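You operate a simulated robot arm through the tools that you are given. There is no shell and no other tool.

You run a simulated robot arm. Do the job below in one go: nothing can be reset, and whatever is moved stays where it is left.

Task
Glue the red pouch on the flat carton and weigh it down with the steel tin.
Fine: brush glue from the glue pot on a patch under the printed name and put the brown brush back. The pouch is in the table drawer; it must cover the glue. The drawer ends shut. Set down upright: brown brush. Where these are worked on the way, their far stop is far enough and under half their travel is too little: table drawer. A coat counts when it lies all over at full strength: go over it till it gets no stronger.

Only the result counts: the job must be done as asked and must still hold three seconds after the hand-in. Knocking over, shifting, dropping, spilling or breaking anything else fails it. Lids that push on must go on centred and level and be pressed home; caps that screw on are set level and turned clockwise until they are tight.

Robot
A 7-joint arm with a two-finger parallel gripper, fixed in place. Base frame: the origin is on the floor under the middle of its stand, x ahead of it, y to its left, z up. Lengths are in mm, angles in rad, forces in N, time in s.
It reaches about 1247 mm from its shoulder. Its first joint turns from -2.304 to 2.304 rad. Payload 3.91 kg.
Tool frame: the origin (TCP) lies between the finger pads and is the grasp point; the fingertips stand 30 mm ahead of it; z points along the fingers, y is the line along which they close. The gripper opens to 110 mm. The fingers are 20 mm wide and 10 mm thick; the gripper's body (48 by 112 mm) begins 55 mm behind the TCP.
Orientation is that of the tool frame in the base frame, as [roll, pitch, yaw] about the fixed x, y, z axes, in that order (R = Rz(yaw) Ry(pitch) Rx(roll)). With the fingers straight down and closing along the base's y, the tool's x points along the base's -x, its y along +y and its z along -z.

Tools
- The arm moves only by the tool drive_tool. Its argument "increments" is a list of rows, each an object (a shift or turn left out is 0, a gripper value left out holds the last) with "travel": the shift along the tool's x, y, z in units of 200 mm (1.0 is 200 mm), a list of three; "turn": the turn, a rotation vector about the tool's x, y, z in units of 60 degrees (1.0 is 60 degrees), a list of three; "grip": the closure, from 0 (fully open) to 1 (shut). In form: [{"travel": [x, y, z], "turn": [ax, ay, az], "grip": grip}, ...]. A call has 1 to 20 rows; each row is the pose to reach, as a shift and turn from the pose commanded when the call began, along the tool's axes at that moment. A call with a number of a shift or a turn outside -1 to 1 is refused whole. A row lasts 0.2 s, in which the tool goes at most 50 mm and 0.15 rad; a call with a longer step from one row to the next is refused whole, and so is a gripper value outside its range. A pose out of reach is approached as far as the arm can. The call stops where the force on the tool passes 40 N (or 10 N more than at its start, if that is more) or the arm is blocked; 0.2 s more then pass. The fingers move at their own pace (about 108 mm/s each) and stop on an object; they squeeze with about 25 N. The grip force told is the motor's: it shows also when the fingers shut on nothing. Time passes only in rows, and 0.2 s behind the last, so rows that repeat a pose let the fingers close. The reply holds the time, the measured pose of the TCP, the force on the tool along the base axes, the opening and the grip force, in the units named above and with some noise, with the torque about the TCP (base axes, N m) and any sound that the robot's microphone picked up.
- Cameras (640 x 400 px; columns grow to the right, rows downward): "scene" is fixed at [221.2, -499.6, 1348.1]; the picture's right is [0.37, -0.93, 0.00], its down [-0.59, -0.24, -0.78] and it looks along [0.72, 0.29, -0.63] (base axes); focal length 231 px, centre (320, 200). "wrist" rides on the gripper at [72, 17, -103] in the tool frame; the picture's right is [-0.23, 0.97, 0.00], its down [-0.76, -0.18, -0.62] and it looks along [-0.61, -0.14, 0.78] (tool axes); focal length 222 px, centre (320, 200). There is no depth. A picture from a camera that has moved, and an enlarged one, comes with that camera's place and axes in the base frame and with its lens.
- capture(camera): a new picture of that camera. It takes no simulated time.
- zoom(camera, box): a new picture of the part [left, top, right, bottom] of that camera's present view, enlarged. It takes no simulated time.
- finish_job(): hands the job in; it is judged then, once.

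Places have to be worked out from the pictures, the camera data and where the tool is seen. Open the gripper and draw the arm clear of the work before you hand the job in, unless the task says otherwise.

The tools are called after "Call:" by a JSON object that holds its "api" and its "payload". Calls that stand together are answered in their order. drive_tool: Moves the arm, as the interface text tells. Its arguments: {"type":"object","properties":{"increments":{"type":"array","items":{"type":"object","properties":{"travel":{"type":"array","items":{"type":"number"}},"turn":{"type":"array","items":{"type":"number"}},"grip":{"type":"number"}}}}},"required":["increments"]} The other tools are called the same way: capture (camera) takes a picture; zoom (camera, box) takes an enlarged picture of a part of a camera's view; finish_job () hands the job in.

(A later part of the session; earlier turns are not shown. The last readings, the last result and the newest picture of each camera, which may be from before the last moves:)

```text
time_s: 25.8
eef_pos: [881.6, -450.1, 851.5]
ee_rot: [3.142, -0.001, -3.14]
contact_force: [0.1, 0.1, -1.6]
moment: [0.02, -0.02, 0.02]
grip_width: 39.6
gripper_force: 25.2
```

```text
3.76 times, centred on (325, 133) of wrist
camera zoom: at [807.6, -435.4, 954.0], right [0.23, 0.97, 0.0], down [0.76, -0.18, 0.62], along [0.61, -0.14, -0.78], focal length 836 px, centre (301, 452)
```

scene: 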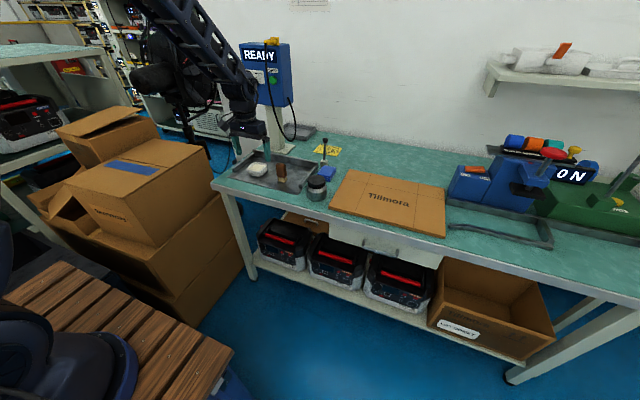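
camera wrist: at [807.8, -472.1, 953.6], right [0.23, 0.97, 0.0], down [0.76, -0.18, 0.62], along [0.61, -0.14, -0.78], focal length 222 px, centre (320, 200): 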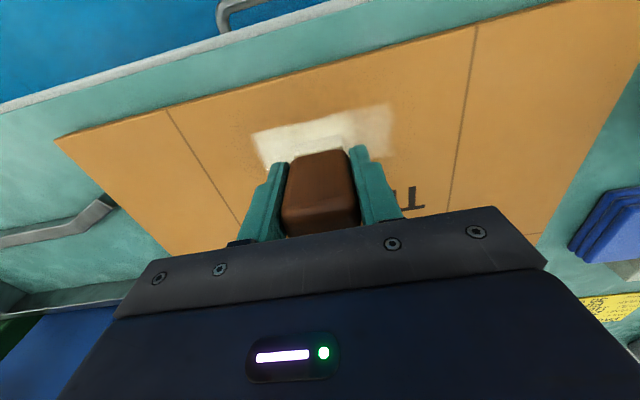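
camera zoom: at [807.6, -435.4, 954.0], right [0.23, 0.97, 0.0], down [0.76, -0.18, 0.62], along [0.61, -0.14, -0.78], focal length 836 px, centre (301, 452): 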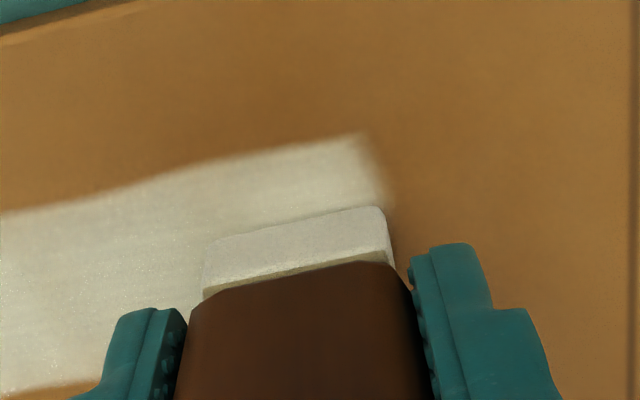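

Contact has gone to about zero and the coat is nearly even. I press 2 mm lower and go over everything again to see whether it strengthens.

Call:
{"api": "drive_tool", "payload": {"increments": [{"travel": [0, 0, 0.01], "grip": 1.0}, {"travel": [0.055, 0, 0.01]}, {"travel": [0.055, -0.085, 0.01]}, {"travel": [0.055, -0.17, 0.01]}, {"travel": [0.055, -0.255, 0.01]}, {"travel": [0.055, -0.34, 0.01]}, {"travel": [0, -0.34, 0.01]}, {"travel": [0, -0.255, 0.01]}, {"travel": [0, -0.17, 0.01]}, {"travel": [0, -0.085, 0.01]}, {"travel": [0, 0, 0.01]}, {"travel": [-0.055, 0, 0.01]}, {"travel": [-0.055, -0.085, 0.01]}, {"travel": [-0.055, -0.17, 0.01]}, {"travel": [-0.055, -0.255, 0.01]}, {"travel": [-0.055, -0.34, 0.01]}, {"travel": [0, -0.34, 0.01]}, {"travel": [0, -0.255, 0.01]}, {"travel": [0, -0.17, 0.01]}, {"travel": [0, -0.17, 0.01]}]}}

Call:
{"api": "zoom", "payload": {"camera": "scene", "box": [366, 196, 406, 221]}}

Call:
{"api": "zoom", "payload": {"camera": "wrist", "box": [240, 80, 410, 186]}}

```text
time_s: 30.0
eef_pos: [880.3, -486.6, 849.2]
ee_rot: [3.14, 0.0, -3.141]
contact_force: [-1.2, -8.4, 23.1]
moment: [-0.34, 0.02, 0.02]
grip_width: 40.1
gripper_force: 25.2
```

```text
16.00 times, centred on (386, 208) of scene
camera zoom: at [221.2, -499.6, 1348.1], right [0.37, -0.93, 0.0], down [-0.59, -0.24, -0.78], along [0.72, 0.29, -0.63], focal length 3695 px, centre (-736, 64)
```

zoom: 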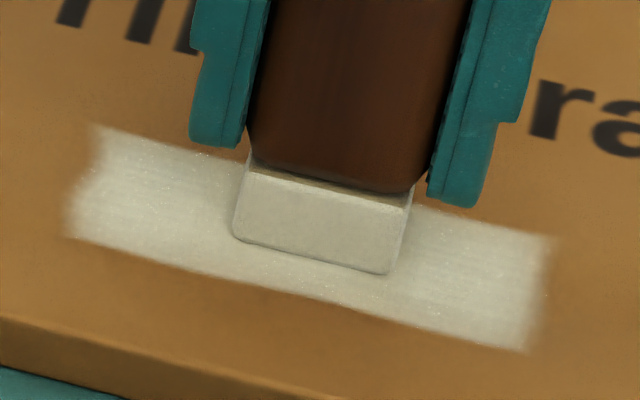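

```text
3.76 times, centred on (325, 133) of wrist
camera zoom: at [806.3, -470.4, 951.9], right [0.23, 0.97, 0.0], down [0.76, -0.18, 0.62], along [0.61, -0.14, -0.78], focal length 836 px, centre (301, 452)
```

zoom: 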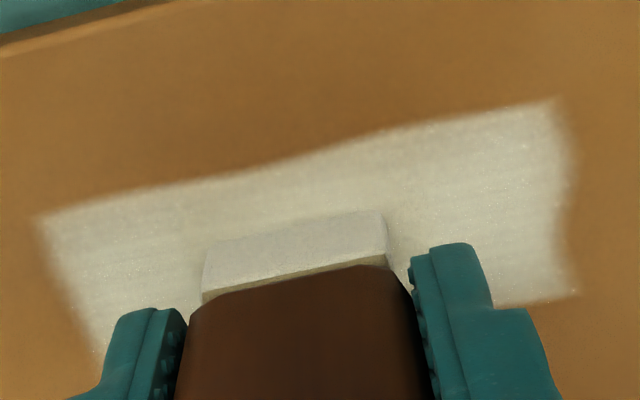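

The coat looks uniform now. I do another full pass with a little less pressure and then lift to look at the whole patch unobstructed.

Call:
{"api": "drive_tool", "payload": {"increments": [{"travel": [0.055, 0, -0.005], "grip": 1.0}, {"travel": [0.055, 0.085, -0.005]}, {"travel": [0.055, 0.17, -0.005]}, {"travel": [0.02, 0.17, -0.005]}, {"travel": [0.02, 0.085, -0.005]}, {"travel": [0.02, 0, -0.005]}, {"travel": [0.02, -0.085, -0.005]}, {"travel": [0.02, -0.17, -0.005]}, {"travel": [-0.02, -0.17, -0.005]}, {"travel": [-0.02, -0.085, -0.005]}, {"travel": [-0.02, 0, -0.005]}, {"travel": [-0.02, 0.085, -0.005]}, {"travel": [-0.02, 0.17, -0.005]}, {"travel": [-0.055, 0.17, -0.005]}, {"travel": [-0.055, 0.085, -0.005]}, {"travel": [-0.055, 0, -0.005]}, {"travel": [-0.055, -0.085, -0.005]}, {"travel": [-0.055, -0.17, -0.005]}, {"travel": [0.0, -0.17, -0.005]}, {"travel": [0.055, -0.17, -0.005]}]}}

Call:
{"api": "drive_tool", "payload": {"increments": [{"travel": [0, 0.085, 0], "grip": 1.0}, {"travel": [0, 0.17, 0]}, {"travel": [0, 0.17, -0.05]}, {"travel": [-0.1, 0.17, -0.25]}, {"travel": [-0.3, 0.17, -0.45]}, {"travel": [-0.3, 0.17, -0.45]}]}}

Call:
{"api": "capture", "payload": {"camera": "wrist"}}

Call:
{"api": "zoom", "payload": {"camera": "scene", "box": [366, 196, 406, 221]}}

```text
time_s: 34.2
eef_pos: [870.4, -520.2, 850.8]
ee_rot: [3.141, 0.0, -3.14]
contact_force: [0.7, 0.4, -1.1]
moment: [-0.03, 0.04, 0.0]
grip_width: 39.5
gripper_force: 25.2
```

```text
refused: row 5 steps farther than a row can; nothing moved
```

```text
taken
camera wrist: at [796.8, -503.3, 953.5], right [0.23, 0.97, 0.0], down [0.76, -0.18, 0.62], along [0.61, -0.14, -0.78], focal length 222 px, centre (320, 200)
```

wrist: 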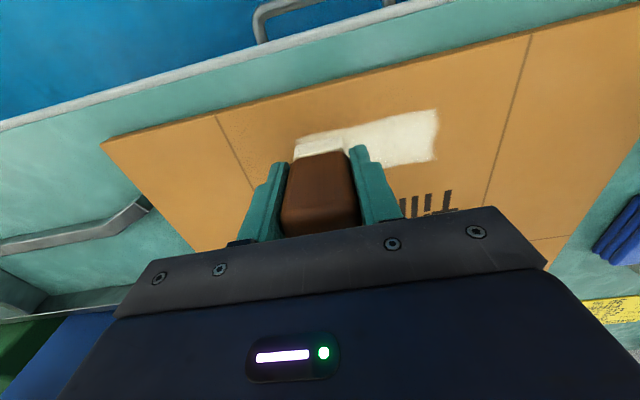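

```text
16.00 times, centred on (386, 208) of scene
camera zoom: at [221.2, -499.6, 1348.1], right [0.37, -0.93, 0.0], down [-0.59, -0.24, -0.78], along [0.72, 0.29, -0.63], focal length 3695 px, centre (-736, 64)
```

zoom: 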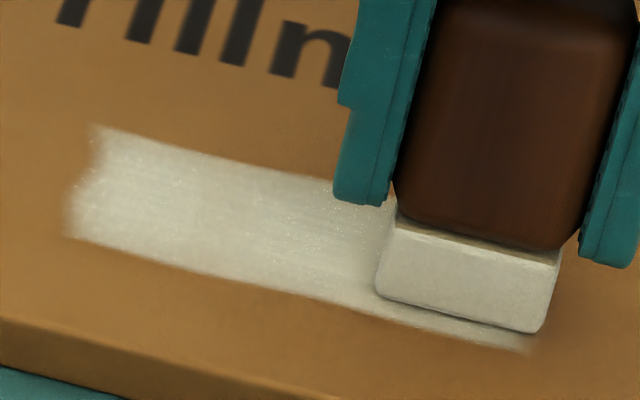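

The last reading shows no contact at the end of that pass, so part may have been dry. I lower about 1.2 mm and pass over all again.

Call:
{"api": "drive_tool", "payload": {"increments": [{"travel": [0, 0, 0.006], "grip": 1.0}, {"travel": [0, 0.085, 0.006]}, {"travel": [0, 0.17, 0.006]}, {"travel": [0, 0.255, 0.006]}, {"travel": [0, 0.34, 0.006]}, {"travel": [-0.055, 0.34, 0.006]}, {"travel": [-0.055, 0.255, 0.006]}, {"travel": [-0.055, 0.17, 0.006]}, {"travel": [-0.055, 0.085, 0.006]}, {"travel": [-0.055, 0, 0.006]}, {"travel": [-0.11, 0, 0.006]}, {"travel": [-0.11, 0.085, 0.006]}, {"travel": [-0.11, 0.17, 0.006]}, {"travel": [-0.11, 0.255, 0.006]}, {"travel": [-0.11, 0.34, 0.006]}, {"travel": [-0.055, 0.34, 0.006]}, {"travel": [-0.055, 0.255, 0.006]}, {"travel": [-0.055, 0.17, 0.006]}, {"travel": [-0.055, 0.085, 0.006]}, {"travel": [-0.055, 0.17, 0.006]}]}}

Call:
{"api": "drive_tool", "payload": {"increments": [{"travel": [0, 0, -0.05], "grip": 1.0}, {"travel": [0, 0.05, -0.2]}, {"travel": [-0.1, 0.15, -0.35]}, {"travel": [-0.2, 0.25, -0.5]}, {"travel": [-0.2, 0.25, -0.5]}]}}

Call:
{"api": "capture", "payload": {"camera": "wrist"}}

Call:
{"api": "zoom", "payload": {"camera": "scene", "box": [366, 196, 406, 221]}}

```text
time_s: 38.4
eef_pos: [879.2, -484.8, 849.5]
ee_rot: [3.142, 0.0, -3.14]
contact_force: [-0.6, -0.6, 3.3]
moment: [-0.04, -0.01, 0.01]
grip_width: 39.4
gripper_force: 25.4
```

```text
time_s: 39.6
eef_pos: [920.9, -436.4, 949.5]
ee_rot: [3.141, 0.001, -3.141]
contact_force: [0.6, 0.0, -0.2]
moment: [0.0, -0.01, -0.01]
grip_width: 39.7
gripper_force: 24.6
```

```text
taken
camera wrist: at [847.6, -420.0, 1051.6], right [0.23, 0.97, 0.0], down [0.76, -0.18, 0.62], along [0.61, -0.14, -0.78], focal length 222 px, centre (320, 200)
```

wrist: 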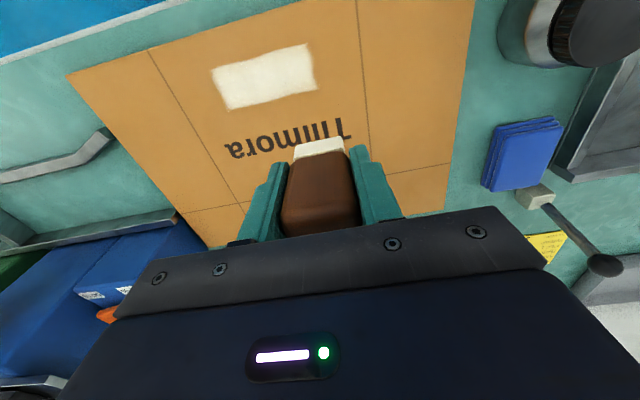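

```text
16.00 times, centred on (386, 208) of scene
camera zoom: at [221.2, -499.6, 1348.1], right [0.37, -0.93, 0.0], down [-0.59, -0.24, -0.78], along [0.72, 0.29, -0.63], focal length 3695 px, centre (-736, 64)
```

zoom: 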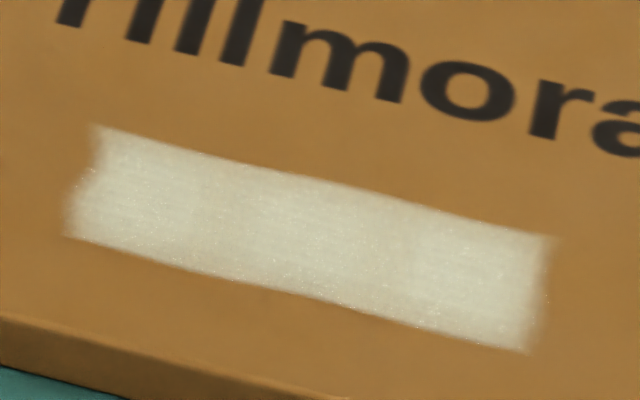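

The whole patch is visible; I zoom with the wrist camera to judge evenness.

Call:
{"api": "zoom", "payload": {"camera": "wrist", "box": [195, 35, 335, 122]}}

Call:
{"api": "zoom", "payload": {"camera": "wrist", "box": [272, 120, 368, 180]}}

```text
4.57 times, centred on (265, 78) of wrist
camera zoom: at [847.6, -420.0, 1051.6], right [0.23, 0.97, 0.0], down [0.76, -0.18, 0.62], along [0.61, -0.14, -0.78], focal length 1015 px, centre (571, 755)
```

zoom: 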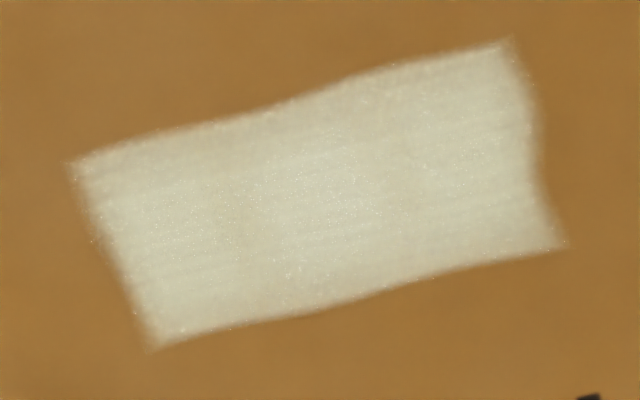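

```text
6.67 times, centred on (320, 150) of wrist
camera zoom: at [847.6, -420.0, 1051.6], right [0.23, 0.97, 0.0], down [0.76, -0.18, 0.62], along [0.61, -0.14, -0.78], focal length 1481 px, centre (320, 533)
```

zoom: 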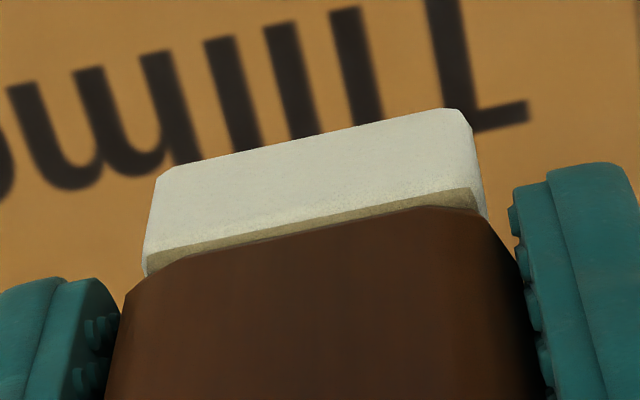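

The coat is nearly even, with slight variation. The bristles are still wet, so I make one more complete pass with slightly firmer contact and then compare.

Call:
{"api": "drive_tool", "payload": {"increments": [{"travel": [0.1, -0.1, 0.12], "grip": 1.0}, {"travel": [0.2, -0.2, 0.25]}, {"travel": [0.2, -0.25, 0.4]}, {"travel": [0.2, -0.25, 0.49]}, {"travel": [0.2, -0.25, 0.506]}, {"travel": [0.255, -0.335, 0.506]}, {"travel": [0.255, -0.42, 0.506]}, {"travel": [0.255, -0.335, 0.506]}, {"travel": [0.255, -0.25, 0.506]}, {"travel": [0.255, -0.165, 0.506]}, {"travel": [0.255, -0.08, 0.506]}, {"travel": [0.22, -0.08, 0.506]}, {"travel": [0.22, -0.165, 0.506]}, {"travel": [0.22, -0.25, 0.506]}, {"travel": [0.22, -0.335, 0.506]}, {"travel": [0.22, -0.42, 0.506]}, {"travel": [0.18, -0.42, 0.506]}, {"travel": [0.18, -0.335, 0.506]}, {"travel": [0.18, -0.25, 0.506]}, {"travel": [0.18, -0.165, 0.506]}]}}

Call:
{"api": "drive_tool", "payload": {"increments": [{"travel": [0, 0.085, 0], "grip": 1.0}, {"travel": [-0.035, 0.085, 0]}, {"travel": [-0.035, 0, 0]}, {"travel": [-0.035, -0.085, 0]}, {"travel": [-0.035, -0.17, 0]}, {"travel": [-0.035, -0.255, 0]}, {"travel": [-0.035, -0.17, 0.002]}, {"travel": [-0.035, -0.085, 0.002]}, {"travel": [-0.035, 0, 0.002]}, {"travel": [-0.035, 0.085, 0.002]}, {"travel": [0.02, 0.085, 0.002]}, {"travel": [0.075, 0.085, 0.002]}, {"travel": [0.075, 0, 0.002]}, {"travel": [0.075, -0.085, 0.002]}, {"travel": [0.075, -0.17, 0.002]}, {"travel": [0.075, -0.255, 0.002]}, {"travel": [0.02, -0.255, 0.002]}, {"travel": [0.02, -0.17, 0.002]}, {"travel": [0.02, -0.085, 0.002]}, {"travel": [0.02, 0, 0.002]}]}}

Call:
{"api": "drive_tool", "payload": {"increments": [{"travel": [0, 0, -0.05], "grip": 1.0}, {"travel": [0, 0.05, -0.2]}, {"travel": [-0.1, 0.1, -0.35]}, {"travel": [-0.2, 0.17, -0.5]}, {"travel": [-0.2, 0.17, -0.5]}]}}

Call:
{"api": "zoom", "payload": {"camera": "wrist", "box": [195, 35, 335, 122]}}

Call:
{"api": "zoom", "payload": {"camera": "scene", "box": [366, 196, 406, 221]}}

```text
time_s: 43.8
eef_pos: [885.6, -467.9, 848.1]
ee_rot: [-3.141, 0.0, -3.141]
contact_force: [-0.5, -0.6, -1.3]
moment: [0.0, -0.01, -0.02]
grip_width: 39.5
gripper_force: 24.8
```

```text
time_s: 48.0
eef_pos: [881.6, -469.5, 848.2]
ee_rot: [-3.14, 0.0, 3.141]
contact_force: [0.8, 0.8, 0.8]
moment: [0.07, -0.01, 0.01]
grip_width: 39.6
gripper_force: 25.1
```

```text
time_s: 49.2
eef_pos: [919.3, -436.0, 945.7]
ee_rot: [-3.142, 0.0, -3.141]
contact_force: [0.1, 0.3, 0.1]
moment: [0.02, -0.02, 0.01]
grip_width: 39.7
gripper_force: 25.4
```

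```text
4.57 times, centred on (265, 78) of wrist
camera zoom: at [846.1, -419.4, 1049.7], right [0.23, 0.97, 0.0], down [0.76, -0.18, 0.62], along [0.61, -0.14, -0.78], focal length 1015 px, centre (571, 755)
```

zoom: 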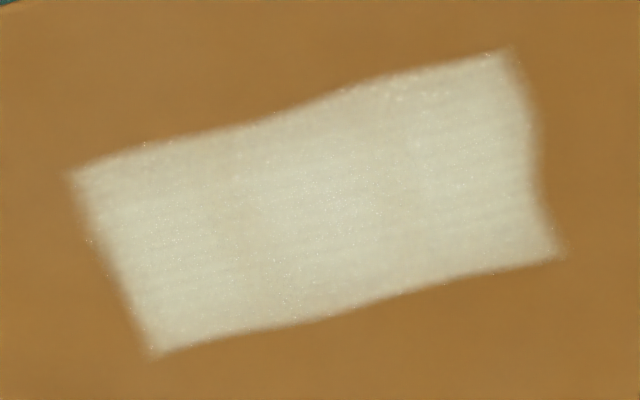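

```text
16.00 times, centred on (386, 208) of scene
camera zoom: at [221.2, -499.6, 1348.1], right [0.37, -0.93, 0.0], down [-0.59, -0.24, -0.78], along [0.72, 0.29, -0.63], focal length 3695 px, centre (-736, 64)
```

zoom: 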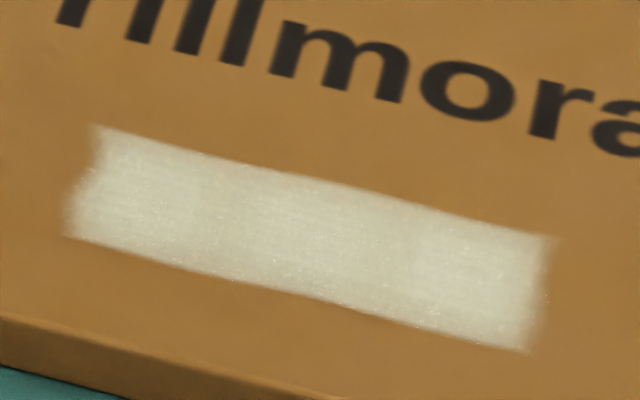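

Coat unchanged compared with the previous look, but contact in that pass was light. I go back once more with confirmed contact to make sure it is saturated.

Call:
{"api": "drive_tool", "payload": {"increments": [{"travel": [0.1, -0.1, 0.12], "grip": 1.0}, {"travel": [0.2, -0.2, 0.25]}, {"travel": [0.2, -0.25, 0.4]}, {"travel": [0.2, -0.25, 0.49]}, {"travel": [0.2, -0.25, 0.507]}, {"travel": [0.2, -0.25, 0.507]}]}}

```text
time_s: 50.6
eef_pos: [879.9, -483.7, 846.7]
ee_rot: [-3.141, 0.002, 3.141]
contact_force: [-4.1, 2.2, 14.4]
moment: [0.14, 0.13, 0.02]
grip_width: 39.8
gripper_force: 24.6
```

Firm contact (14 N). Full raster again.

Call:
{"api": "drive_tool", "payload": {"increments": [{"travel": [0.03, -0.085, 0], "grip": 1.0}, {"travel": [0.055, -0.17, 0]}, {"travel": [0.055, -0.085, 0]}, {"travel": [0.055, 0, 0]}, {"travel": [0.055, 0.085, 0]}, {"travel": [0.055, 0.165, 0]}, {"travel": [0, 0.165, 0]}, {"travel": [0, 0.085, 0]}, {"travel": [0, 0, 0]}, {"travel": [0, -0.085, 0]}, {"travel": [0, -0.17, 0]}, {"travel": [-0.055, -0.17, 0]}, {"travel": [-0.055, -0.085, 0]}, {"travel": [-0.055, 0, 0]}, {"travel": [-0.055, 0.085, 0]}, {"travel": [-0.055, 0.165, 0]}, {"travel": [0, 0.165, 0]}, {"travel": [0, 0.085, 0]}, {"travel": [0, 0, 0]}, {"travel": [0, 0, 0]}]}}

Call:
{"api": "drive_tool", "payload": {"increments": [{"travel": [0, 0, -0.05], "grip": 1.0}, {"travel": [0, 0.05, -0.2]}, {"travel": [-0.1, 0.15, -0.35]}, {"travel": [-0.2, 0.25, -0.5]}, {"travel": [-0.2, 0.25, -0.5]}]}}

Call:
{"api": "zoom", "payload": {"camera": "wrist", "box": [195, 35, 335, 122]}}

Call:
{"api": "zoom", "payload": {"camera": "scene", "box": [366, 196, 406, 221]}}

Call:
{"api": "capture", "payload": {"camera": "wrist"}}

```text
time_s: 54.8
eef_pos: [880.3, -486.7, 845.9]
ee_rot: [3.14, -0.001, 3.14]
contact_force: [0.6, 0.9, -0.7]
moment: [0.03, -0.01, -0.04]
grip_width: 39.8
gripper_force: 24.8
```

```text
time_s: 56.0
eef_pos: [919.1, -434.2, 946.4]
ee_rot: [3.14, -0.002, 3.141]
contact_force: [-0.1, -0.4, -0.8]
moment: [0.03, 0.01, -0.02]
grip_width: 39.5
gripper_force: 24.7
```

```text
4.57 times, centred on (265, 78) of wrist
camera zoom: at [844.5, -417.5, 1048.9], right [0.23, 0.97, 0.0], down [0.76, -0.18, 0.62], along [0.61, -0.14, -0.78], focal length 1015 px, centre (571, 755)
```

zoom: 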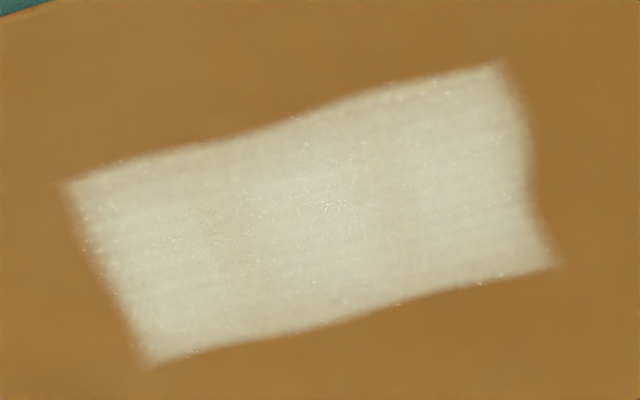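

```text
16.00 times, centred on (386, 208) of scene
camera zoom: at [221.2, -499.6, 1348.1], right [0.37, -0.93, 0.0], down [-0.59, -0.24, -0.78], along [0.72, 0.29, -0.63], focal length 3695 px, centre (-736, 64)
```

zoom: 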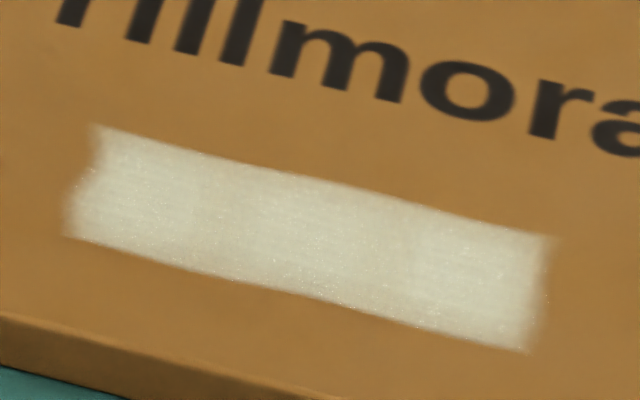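

```text
taken
camera wrist: at [844.5, -417.5, 1048.9], right [0.23, 0.97, 0.0], down [0.76, -0.18, 0.62], along [0.61, -0.14, -0.78], focal length 222 px, centre (320, 200)
```

wrist: 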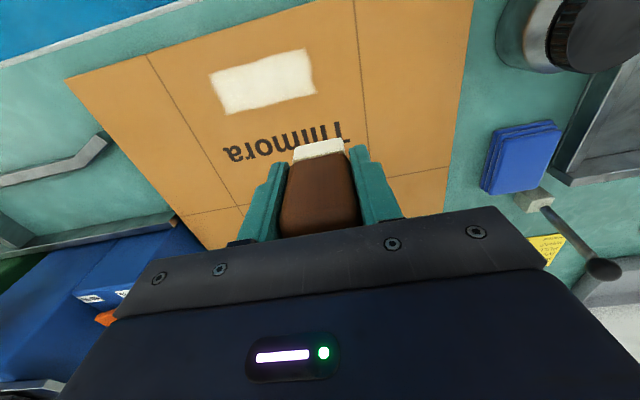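

The coat is unchanged after two more passes, so it is at full strength, and the carton hasn't moved. I carry the brush back toward its place at (920, −43), passing over the tin with ample height.

Call:
{"api": "drive_tool", "payload": {"increments": [{"travel": [0, 0.2, 0], "grip": 1.0}, {"travel": [0, 0.4, 0]}, {"travel": [0, 0.6, 0]}, {"travel": [0, 0.8, 0]}, {"travel": [0, 1.0, 0]}]}}

Call:
{"api": "drive_tool", "payload": {"increments": [{"travel": [0, 0.2, 0], "grip": 1.0}, {"travel": [0, 0.4, 0]}, {"travel": [0, 0.6, 0]}, {"travel": [-0.005, 0.8, 0.1]}, {"travel": [-0.005, 0.955, 0.25]}, {"travel": [-0.005, 0.955, 0.42]}, {"travel": [-0.005, 0.955, 0.45]}, {"travel": [-0.005, 0.955, 0.45]}]}}

Call:
{"api": "capture", "payload": {"camera": "wrist"}}

Call:
{"api": "zoom", "payload": {"camera": "scene", "box": [236, 140, 316, 190]}}

```text
time_s: 57.2
eef_pos: [920.4, -238.2, 942.4]
ee_rot: [3.14, 0.0, 3.14]
contact_force: [0.2, -0.8, -0.1]
moment: [0.03, 0.0, -0.01]
grip_width: 39.9
gripper_force: 24.6
```

```text
time_s: 59.0
eef_pos: [920.7, -42.9, 856.5]
ee_rot: [-3.141, -0.001, -3.141]
contact_force: [0.6, -0.4, -1.0]
moment: [-0.01, 0.01, -0.04]
grip_width: 39.7
gripper_force: 24.8
```

```text
taken
camera wrist: at [848.3, -27.0, 958.5], right [0.23, 0.97, 0.0], down [0.76, -0.18, 0.62], along [0.61, -0.14, -0.78], focal length 222 px, centre (320, 200)
```

wrist: 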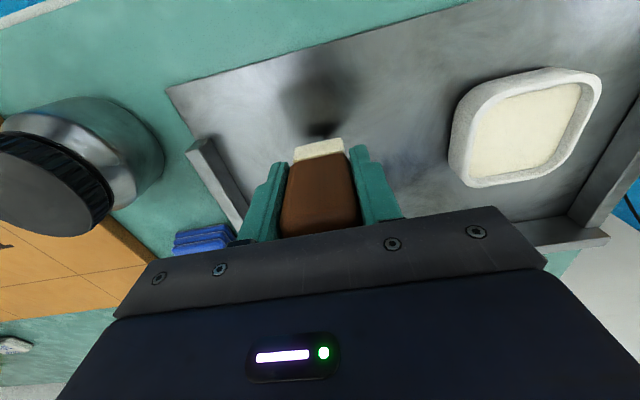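

```text
8.00 times, centred on (276, 165) of scene
camera zoom: at [221.2, -499.6, 1348.1], right [0.37, -0.93, 0.0], down [-0.59, -0.24, -0.78], along [0.72, 0.29, -0.63], focal length 1847 px, centre (672, 480)
```

zoom: 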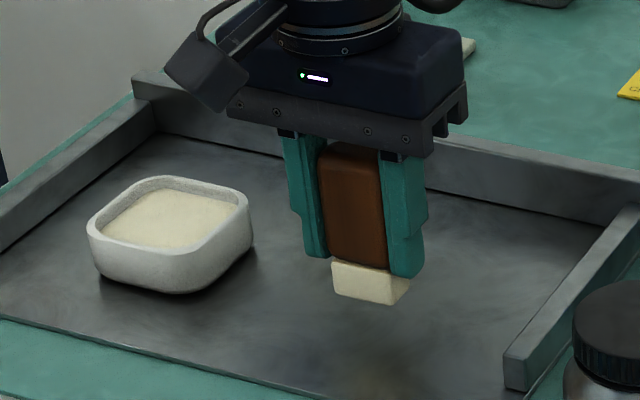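

The brush is upright over its original spot with about 20 mm to go. I lower 17 mm and then feel for the tray.

Call:
{"api": "drive_tool", "payload": {"increments": [{"travel": [0, 0, 0.05], "grip": 1.0}, {"travel": [0, 0, 0.085]}, {"travel": [0, 0, 0.085]}]}}

Call:
{"api": "drive_tool", "payload": {"increments": [{"travel": [0, 0, 0.01], "grip": 1.0}, {"travel": [0, 0, 0.01]}]}}

Call:
{"api": "zoom", "payload": {"camera": "scene", "box": [266, 160, 306, 190]}}

```text
time_s: 59.8
eef_pos: [922.9, -44.4, 839.8]
ee_rot: [3.141, 0.002, 3.141]
contact_force: [-0.8, -0.1, 0.1]
moment: [0.03, 0.0, -0.02]
grip_width: 39.6
gripper_force: 24.9
```

```text
time_s: 60.4
eef_pos: [921.0, -44.4, 837.3]
ee_rot: [3.142, 0.0, -3.141]
contact_force: [0.3, -0.1, -0.7]
moment: [-0.01, -0.01, 0.0]
grip_width: 39.5
gripper_force: 24.8
```

```text
13.33 times, centred on (286, 175) of scene
camera zoom: at [221.2, -499.6, 1348.1], right [0.37, -0.93, 0.0], down [-0.59, -0.24, -0.78], along [0.72, 0.29, -0.63], focal length 3079 px, centre (773, 533)
```

zoom: 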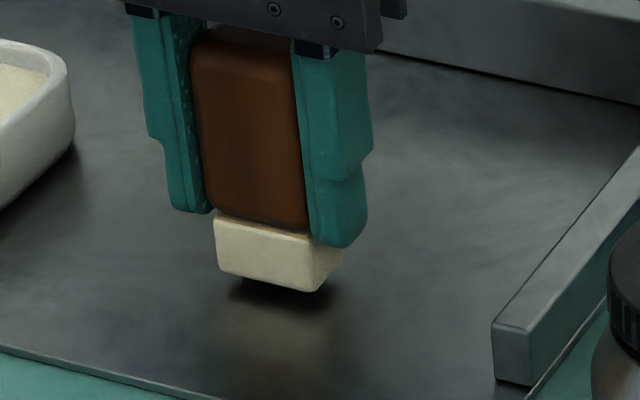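

A few millimetres remain. I continue with 2 mm steps until contact.

Call:
{"api": "drive_tool", "payload": {"increments": [{"travel": [0, 0, 0.01], "grip": 1.0}, {"travel": [0, 0, 0.01]}]}}

Call:
{"api": "drive_tool", "payload": {"increments": [{"travel": [0, 0, 0.01], "grip": 1.0}, {"travel": [0, 0, 0.01]}]}}

Call:
{"api": "zoom", "payload": {"camera": "scene", "box": [266, 160, 306, 190]}}

```text
time_s: 61.0
eef_pos: [921.7, -43.1, 834.7]
ee_rot: [3.139, -0.001, 3.14]
contact_force: [-0.2, 0.5, -1.7]
moment: [0.01, -0.03, -0.03]
grip_width: 39.5
gripper_force: 25.4
```

```text
time_s: 61.6
eef_pos: [921.0, -44.5, 834.3]
ee_rot: [-3.14, 0.001, -3.14]
contact_force: [-0.5, -0.7, 2.2]
moment: [-0.01, 0.02, 0.01]
grip_width: 39.8
gripper_force: 25.4
```

```text
13.33 times, centred on (286, 175) of scene
camera zoom: at [221.2, -499.6, 1348.1], right [0.37, -0.93, 0.0], down [-0.59, -0.24, -0.78], along [0.72, 0.29, -0.63], focal length 3079 px, centre (773, 533)
```

zoom: 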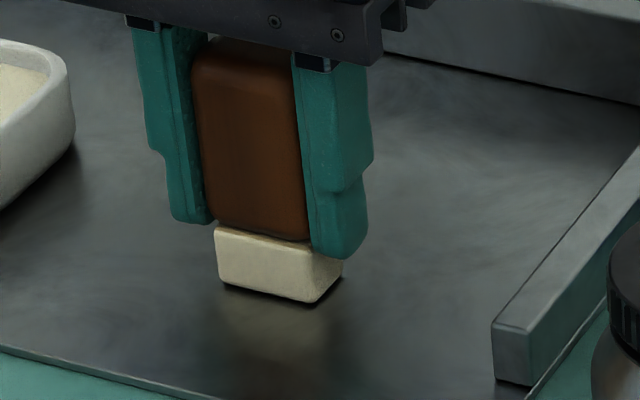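

First contact (about 2 N). I press 1 mm more to seat it flat, then open the fingers and rise straight up.

Call:
{"api": "drive_tool", "payload": {"increments": [{"travel": [0, 0, 0.006], "grip": 1.0}, {"travel": [0, 0, 0.006], "grip": 1.0}, {"travel": [0, 0, 0.006], "grip": 0.3}, {"travel": [0, 0, 0.006], "grip": 0.3}, {"travel": [0, 0, 0.0], "grip": 0.3}, {"travel": [0, 0, -0.15], "grip": 0.3}, {"travel": [0, 0, -0.35], "grip": 0.3}, {"travel": [0, 0, -0.55], "grip": 0.3}, {"travel": [0, 0, -0.6], "grip": 0.3}]}}

Call:
{"api": "zoom", "payload": {"camera": "scene", "box": [236, 140, 316, 190]}}

Call:
{"api": "capture", "payload": {"camera": "wrist"}}

```text
time_s: 63.6
eef_pos: [921.1, -44.5, 954.4]
ee_rot: [3.141, -0.001, 3.142]
contact_force: [0.2, -0.2, 0.3]
moment: [0.03, 0.01, -0.02]
grip_width: 77.1
gripper_force: 0.1
```

```text
8.00 times, centred on (276, 165) of scene
camera zoom: at [221.2, -499.6, 1348.1], right [0.37, -0.93, 0.0], down [-0.59, -0.24, -0.78], along [0.72, 0.29, -0.63], focal length 1847 px, centre (672, 480)
```

zoom: 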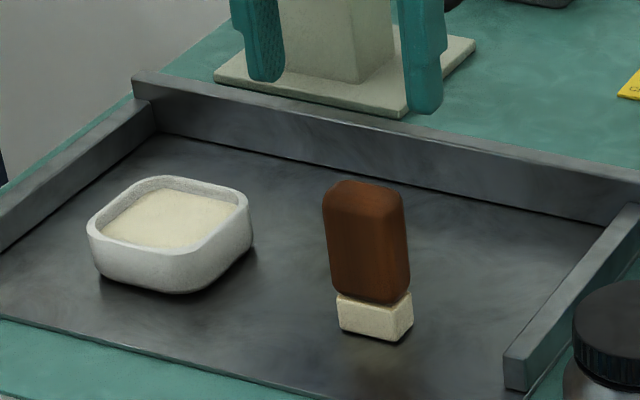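

```text
taken
camera wrist: at [847.9, -28.1, 1056.7], right [0.23, 0.97, 0.0], down [0.76, -0.18, 0.62], along [0.61, -0.14, -0.78], focal length 222 px, centre (320, 200)
```

wrist: 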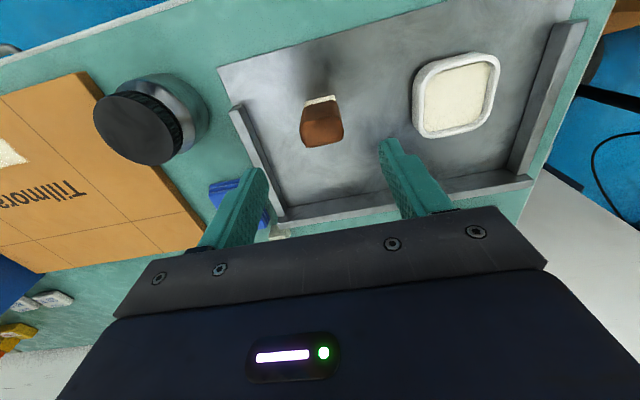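

The brush stands upright back at its spot. Next the drawer: its handle appears near (777, −505, 687), so I move to a viewpoint in front of the bench to measure it.

Call:
{"api": "drive_tool", "payload": {"increments": [{"travel": [0.16, -0.16, 0], "grip": 0.3}, {"travel": [0.33, -0.33, 0]}, {"travel": [0.5, -0.5, 0]}, {"travel": [0.67, -0.67, 0]}, {"travel": [0.84, -0.84, 0]}, {"travel": [1.0, -1.0, 0]}]}}

Call:
{"api": "drive_tool", "payload": {"increments": [{"travel": [0.08, -0.2, 0.08], "grip": 0.3}, {"travel": [0.16, -0.4, 0.16]}, {"travel": [0.24, -0.6, 0.24]}, {"travel": [0.32, -0.8, 0.32]}, {"travel": [0.4, -1.0, 0.4]}, {"travel": [0.42, -1.0, 0.47]}, {"travel": [0.42, -1.0, 0.47]}]}}

Call:
{"api": "capture", "payload": {"camera": "wrist"}}

Call:
{"api": "capture", "payload": {"camera": "scene"}}

```text
time_s: 65.0
eef_pos: [721.9, -245.9, 954.2]
ee_rot: [3.141, -0.001, -3.141]
contact_force: [0.0, 0.6, -0.7]
moment: [-0.07, 0.0, -0.03]
grip_width: 77.2
gripper_force: 0.1
```

```text
time_s: 66.6
eef_pos: [637.5, -444.6, 857.6]
ee_rot: [3.141, -0.001, 3.14]
contact_force: [0.5, -0.5, -0.2]
moment: [-0.02, 0.04, 0.01]
grip_width: 77.0
gripper_force: 0.2
```

```text
taken
camera wrist: at [564.5, -428.4, 960.6], right [0.23, 0.97, 0.0], down [0.76, -0.18, 0.62], along [0.61, -0.14, -0.78], focal length 222 px, centre (320, 200)
```

wrist: 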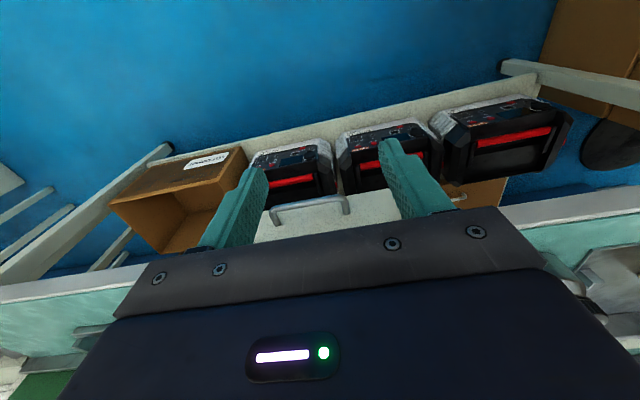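

```text
taken
```

scene: 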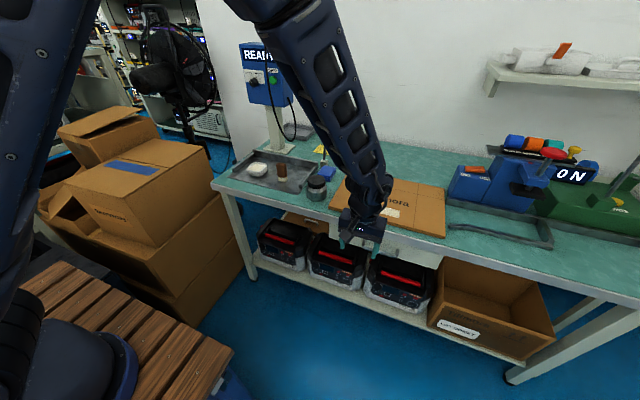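

I zoom in on the drawer handle from the wrist view.

Call:
{"api": "zoom", "payload": {"camera": "wrist", "box": [240, 180, 380, 250]}}

Call:
{"api": "zoom", "payload": {"camera": "scene", "box": [340, 215, 460, 290]}}

```text
4.57 times, centred on (310, 215) of wrist
camera zoom: at [564.5, -428.4, 960.6], right [0.23, 0.97, 0.0], down [0.76, -0.18, 0.62], along [0.61, -0.14, -0.78], focal length 1015 px, centre (366, 131)
```

zoom: 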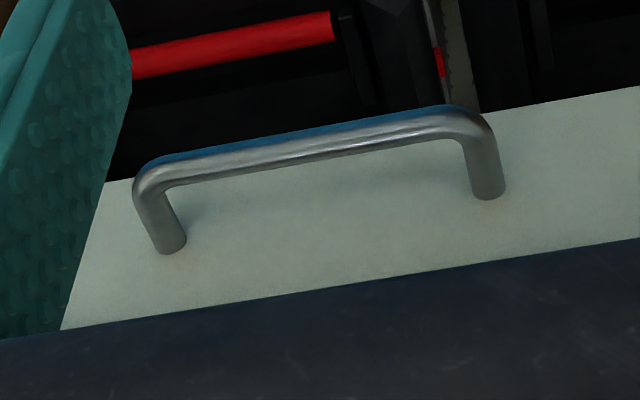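

```text
5.33 times, centred on (400, 252) of scene
camera zoom: at [221.2, -499.6, 1348.1], right [0.37, -0.93, 0.0], down [-0.59, -0.24, -0.78], along [0.72, 0.29, -0.63], focal length 1232 px, centre (-107, -80)
```

zoom: 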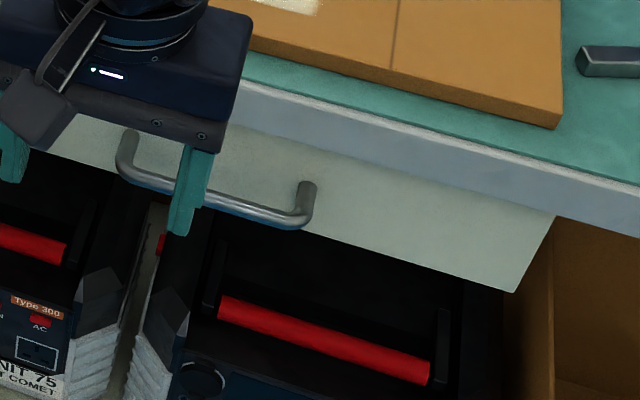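

The handle bar lies at about x 771, z 700, spanning y −554 to −442, standing off about 29 mm from the drawer front (x ≈ 800). I'll turn the gripper to point along +x with the fingers closing vertically, in two 60° turns about one axis, in the free space here.

Call:
{"api": "drive_tool", "payload": {"increments": [{"turn": [-0.0722, -0.0722, 0.0722], "grip": 0.3}, {"turn": [-0.1443, -0.1443, 0.1443]}, {"turn": [-0.2165, -0.2165, 0.2165]}, {"turn": [-0.2887, -0.2887, 0.2887]}, {"turn": [-0.3608, -0.3608, 0.3608]}, {"turn": [-0.433, -0.433, 0.433]}, {"turn": [-0.5052, -0.5052, 0.5052]}, {"turn": [-0.5774, -0.5774, 0.5774]}, {"turn": [-0.5774, -0.5774, 0.5774]}]}}

```text
time_s: 68.6
eef_pos: [639.1, -443.3, 859.1]
ee_rot: [2.356, 0.341, 2.356]
contact_force: [-0.3, -1.3, -0.2]
moment: [-0.03, -0.03, 0.03]
grip_width: 77.0
gripper_force: 0.2
```

The arm follows. I complete the second 60° turn.

Call:
{"api": "drive_tool", "payload": {"increments": [{"turn": [-0.0722, -0.0722, 0.0722], "grip": 0.3}, {"turn": [-0.1443, -0.1443, 0.1443]}, {"turn": [-0.2165, -0.2165, 0.2165]}, {"turn": [-0.2887, -0.2887, 0.2887]}, {"turn": [-0.3608, -0.3608, 0.3608]}, {"turn": [-0.433, -0.433, 0.433]}, {"turn": [-0.5052, -0.5052, 0.5052]}, {"turn": [-0.5774, -0.5774, 0.5774]}, {"turn": [-0.5774, -0.5774, 0.5774]}]}}

Call:
{"api": "capture", "payload": {"camera": "wrist"}}

Call:
{"api": "capture", "payload": {"camera": "scene"}}

```text
time_s: 70.6
eef_pos: [638.9, -442.9, 860.1]
ee_rot: [1.572, 0.0, 1.57]
contact_force: [0.4, 0.2, -0.4]
moment: [0.0, -0.02, 0.02]
grip_width: 76.9
gripper_force: 0.1
```

```text
taken
camera wrist: at [534.0, -371.8, 875.4], right [0.0, -0.23, 0.97], down [-0.62, -0.76, -0.18], along [0.78, -0.61, -0.14], focal length 222 px, centre (320, 200)
```

wrist: 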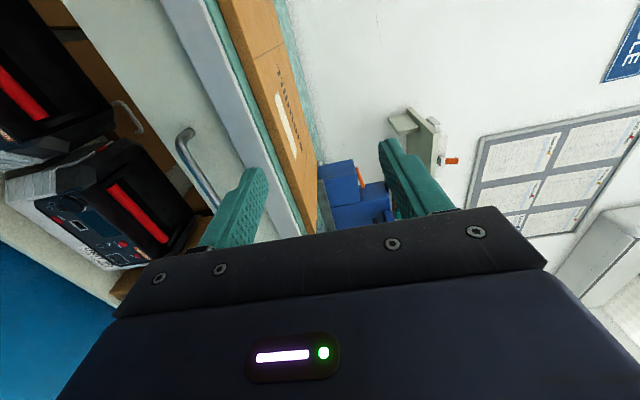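

```text
taken
```

scene: 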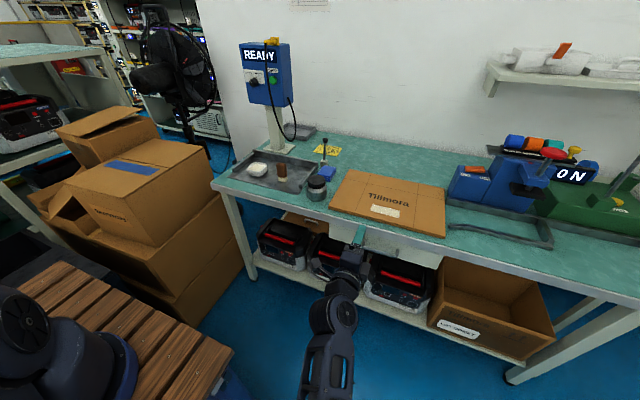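

The gripper now points along +x with vertical closing. I lower it in front of the handle at (680, −498, 700) with about 60 mm opening and look.

Call:
{"api": "drive_tool", "payload": {"increments": [{"travel": [-0.06, -0.17, 0.04], "grip": 0.45}, {"travel": [-0.12, -0.34, 0.08]}, {"travel": [-0.18, -0.51, 0.12]}, {"travel": [-0.24, -0.68, 0.16]}, {"travel": [-0.275, -0.8, 0.2]}, {"travel": [-0.275, -0.8, 0.2]}]}}

Call:
{"api": "capture", "payload": {"camera": "wrist"}}

Call:
{"api": "zoom", "payload": {"camera": "scene", "box": [320, 205, 440, 280]}}

```text
time_s: 72.0
eef_pos: [676.9, -497.1, 698.5]
ee_rot: [1.572, -0.001, 1.57]
contact_force: [0.4, -0.5, 0.3]
moment: [0.03, -0.02, -0.03]
grip_width: 60.5
gripper_force: 0.0
```

```text
taken
camera wrist: at [572.6, -425.6, 715.4], right [0.0, -0.23, 0.97], down [-0.62, -0.76, -0.18], along [0.78, -0.61, -0.14], focal length 222 px, centre (320, 200)
```

wrist: 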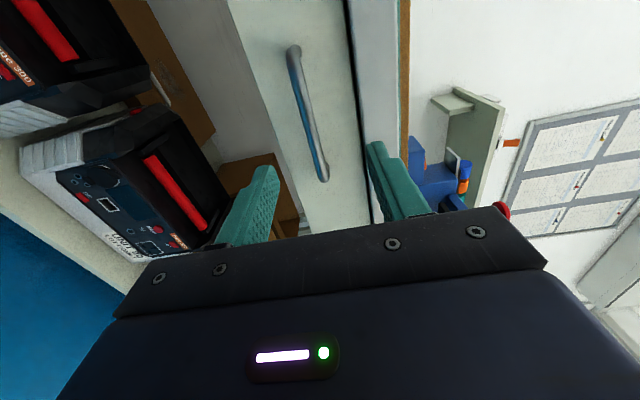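

```text
5.33 times, centred on (380, 242) of scene
camera zoom: at [221.2, -499.6, 1348.1], right [0.37, -0.93, 0.0], down [-0.59, -0.24, -0.78], along [0.72, 0.29, -0.63], focal length 1232 px, centre (0, -27)
```

zoom: 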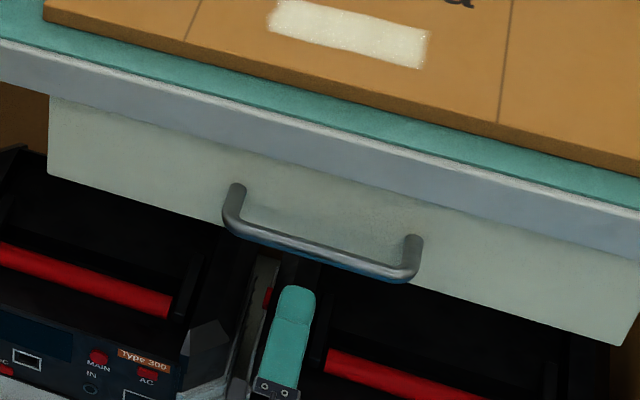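

The handle bar's height from this view is about z 690, y centre −496. I lower 7 mm and advance to TCP x ≈ 759 so the bar is between the finger pads.

Call:
{"api": "drive_tool", "payload": {"increments": [{"travel": [0, -0.035, 0.1], "grip": 0.45}, {"travel": [0, -0.035, 0.25]}, {"travel": [0, -0.035, 0.37]}, {"travel": [0, -0.035, 0.41]}, {"travel": [0, -0.035, 0.41]}]}}

Call:
{"api": "capture", "payload": {"camera": "wrist"}}

Call:
{"api": "zoom", "payload": {"camera": "scene", "box": [340, 205, 436, 265]}}

```text
time_s: 73.2
eef_pos: [761.2, -500.3, 692.7]
ee_rot: [1.571, 0.0, 1.57]
contact_force: [-0.1, 0.3, -0.2]
moment: [0.01, 0.01, -0.02]
grip_width: 60.6
gripper_force: 0.1
```

```text
taken
camera wrist: at [656.6, -427.6, 708.6], right [0.0, -0.23, 0.97], down [-0.62, -0.76, -0.18], along [0.78, -0.61, -0.14], focal length 222 px, centre (320, 200)
```

wrist: 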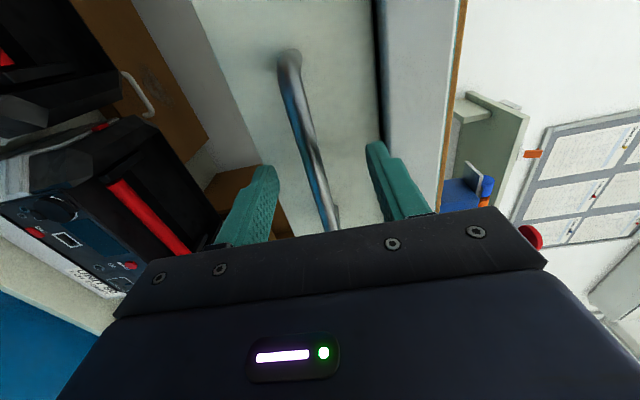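

```text
6.67 times, centred on (388, 235) of scene
camera zoom: at [221.2, -499.6, 1348.1], right [0.37, -0.93, 0.0], down [-0.59, -0.24, -0.78], along [0.72, 0.29, -0.63], focal length 1539 px, centre (-133, -33)
```

zoom: 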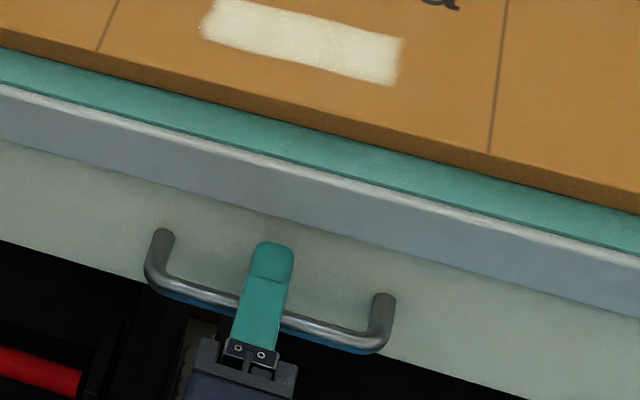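

The upper finger is over the bar with the bar between the fingers. I close the gripper on it.

Call:
{"api": "drive_tool", "payload": {"increments": [{"travel": [0, 0, 0], "grip": 1.0}, {"travel": [0, 0, 0], "grip": 1.0}, {"travel": [0, 0, 0], "grip": 1.0}, {"travel": [0, 0, 0], "grip": 1.0}]}}

Call:
{"api": "capture", "payload": {"camera": "wrist"}}

```text
time_s: 74.2
eef_pos: [760.5, -499.5, 690.2]
ee_rot: [1.573, -0.003, 1.571]
contact_force: [-4.0, -0.2, -32.5]
moment: [-0.09, 0.62, -0.31]
grip_width: 11.7
gripper_force: 45.5
```

```text
taken
camera wrist: at [656.5, -427.6, 706.6], right [0.0, -0.23, 0.97], down [-0.62, -0.76, -0.18], along [0.78, -0.61, -0.14], focal length 222 px, centre (320, 200)
```

wrist: 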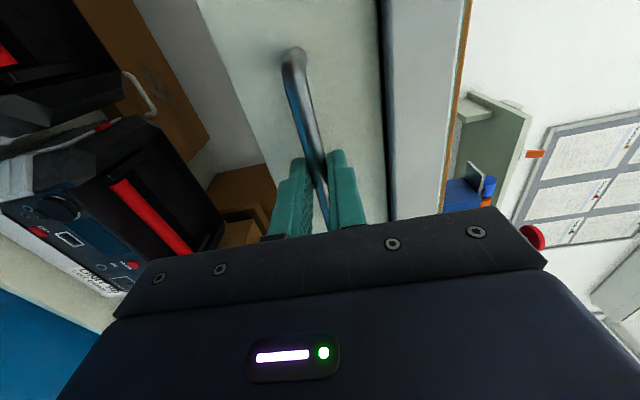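

The bar is held (11.7 mm), with 32 N vertical strain because the bar sits a bit lower. I lower 2.5 mm to relieve it.

Call:
{"api": "drive_tool", "payload": {"increments": [{"travel": [0, -0.006, 0], "grip": 1.0}, {"travel": [0, -0.012, 0]}, {"travel": [0, -0.012, 0]}]}}

```text
time_s: 75.0
eef_pos: [760.6, -499.3, 689.3]
ee_rot: [1.568, -0.001, 1.57]
contact_force: [0.9, 0.3, -10.8]
moment: [0.05, 0.19, 0.63]
grip_width: 11.7
gripper_force: 44.9
```

Strain is down to about 11 N. I now pull the drawer open along −x in steady steps, watching the force.

Call:
{"api": "drive_tool", "payload": {"increments": [{"travel": [0, -0.004, -0.05], "grip": 1.0}, {"travel": [0, -0.004, -0.15]}, {"travel": [0, -0.004, -0.25]}, {"travel": [0, -0.004, -0.35]}, {"travel": [0, -0.004, -0.45]}, {"travel": [0, -0.004, -0.5]}, {"travel": [0, -0.004, -0.5]}]}}

Call:
{"api": "capture", "payload": {"camera": "scene"}}

```text
time_s: 76.6
eef_pos: [659.5, -499.7, 689.9]
ee_rot: [1.568, 0.002, 1.57]
contact_force: [-1.4, 3.9, 30.0]
moment: [0.05, -0.54, 0.53]
grip_width: 11.8
gripper_force: 45.0
```

```text
taken
```

scene: 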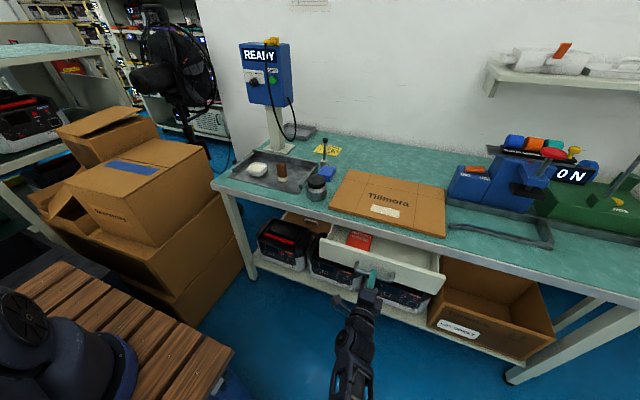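

The drawer moves freely (100 mm out) and a red pouch is visible inside. I raise a hair to relieve vertical strain and keep pulling.

Call:
{"api": "drive_tool", "payload": {"increments": [{"travel": [0, 0.003, -0.05], "grip": 1.0}, {"travel": [0, 0.003, -0.15]}, {"travel": [0, 0.003, -0.25]}, {"travel": [0, 0.003, -0.35]}, {"travel": [0, 0.003, -0.45]}, {"travel": [0, 0.003, -0.5]}, {"travel": [0, 0.003, -0.5]}]}}

Call:
{"api": "capture", "payload": {"camera": "scene"}}

```text
time_s: 78.2
eef_pos: [559.6, -499.4, 689.6]
ee_rot: [1.571, 0.0, 1.57]
contact_force: [-0.1, -7.4, 7.4]
moment: [0.01, -0.13, -0.04]
grip_width: 11.8
gripper_force: 45.0
```

```text
taken
```

scene: 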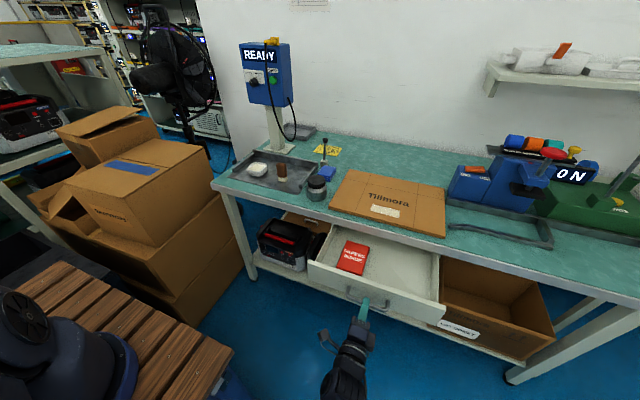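

Now 200 mm open and the whole pouch is in view. I continue toward the far stop, with the force limit guarding.

Call:
{"api": "drive_tool", "payload": {"increments": [{"travel": [0, 0, -0.1], "grip": 1.0}, {"travel": [0, 0, -0.2]}, {"travel": [0, 0, -0.3]}, {"travel": [0, 0, -0.4]}, {"travel": [0, 0, -0.5]}, {"travel": [0, 0, -0.6]}, {"travel": [0, 0, -0.7]}]}}

Call:
{"api": "capture", "payload": {"camera": "scene"}}

```text
time_s: 79.2
eef_pos: [486.2, -499.6, 689.4]
ee_rot: [1.568, 0.001, 1.569]
contact_force: [0.9, -1.6, 3.0]
moment: [0.13, -0.06, -0.12]
grip_width: 11.7
gripper_force: 44.8
stopped in row 4: the force on the tool passed its limit at 44 N (the readings are from after the stop); the commanded pose is now the measured one
```

```text
taken
```

scene: 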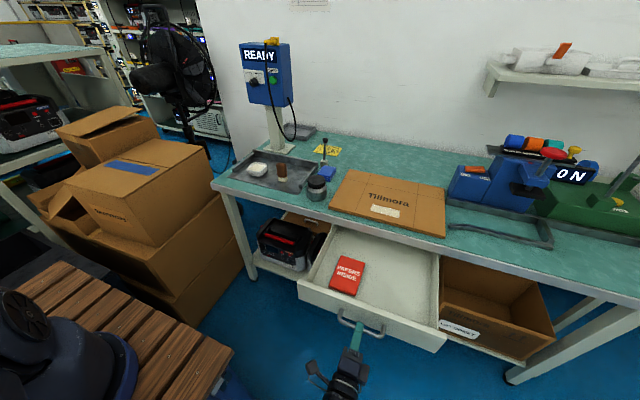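

The drawer has reached its far stop (about 274 mm). I zoom on the red pouch to measure it.

Call:
{"api": "zoom", "payload": {"camera": "scene", "box": [290, 220, 450, 350]}}

Call:
{"api": "zoom", "payload": {"camera": "scene", "box": [316, 245, 380, 305]}}

```text
3.08 times, centred on (370, 285) of scene
camera zoom: at [221.2, -499.6, 1348.1], right [0.37, -0.93, 0.0], down [-0.59, -0.24, -0.78], along [0.72, 0.29, -0.63], focal length 710 px, centre (166, -62)
```

zoom: 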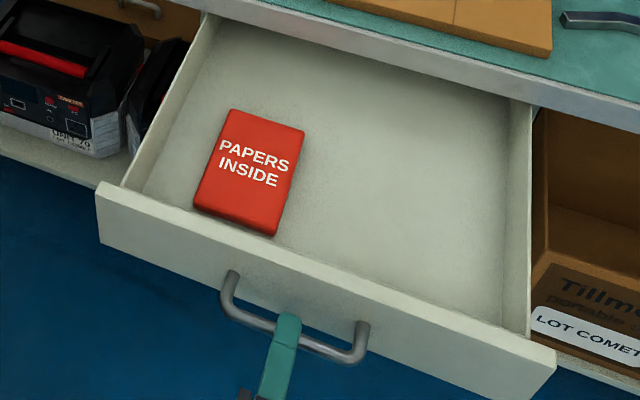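

```text
6.67 times, centred on (348, 275) of scene
camera zoom: at [221.2, -499.6, 1348.1], right [0.37, -0.93, 0.0], down [-0.59, -0.24, -0.78], along [0.72, 0.29, -0.63], focal length 1539 px, centre (133, -300)
```

zoom: 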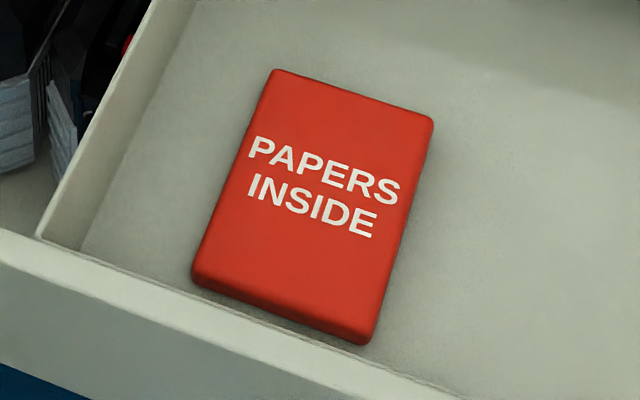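

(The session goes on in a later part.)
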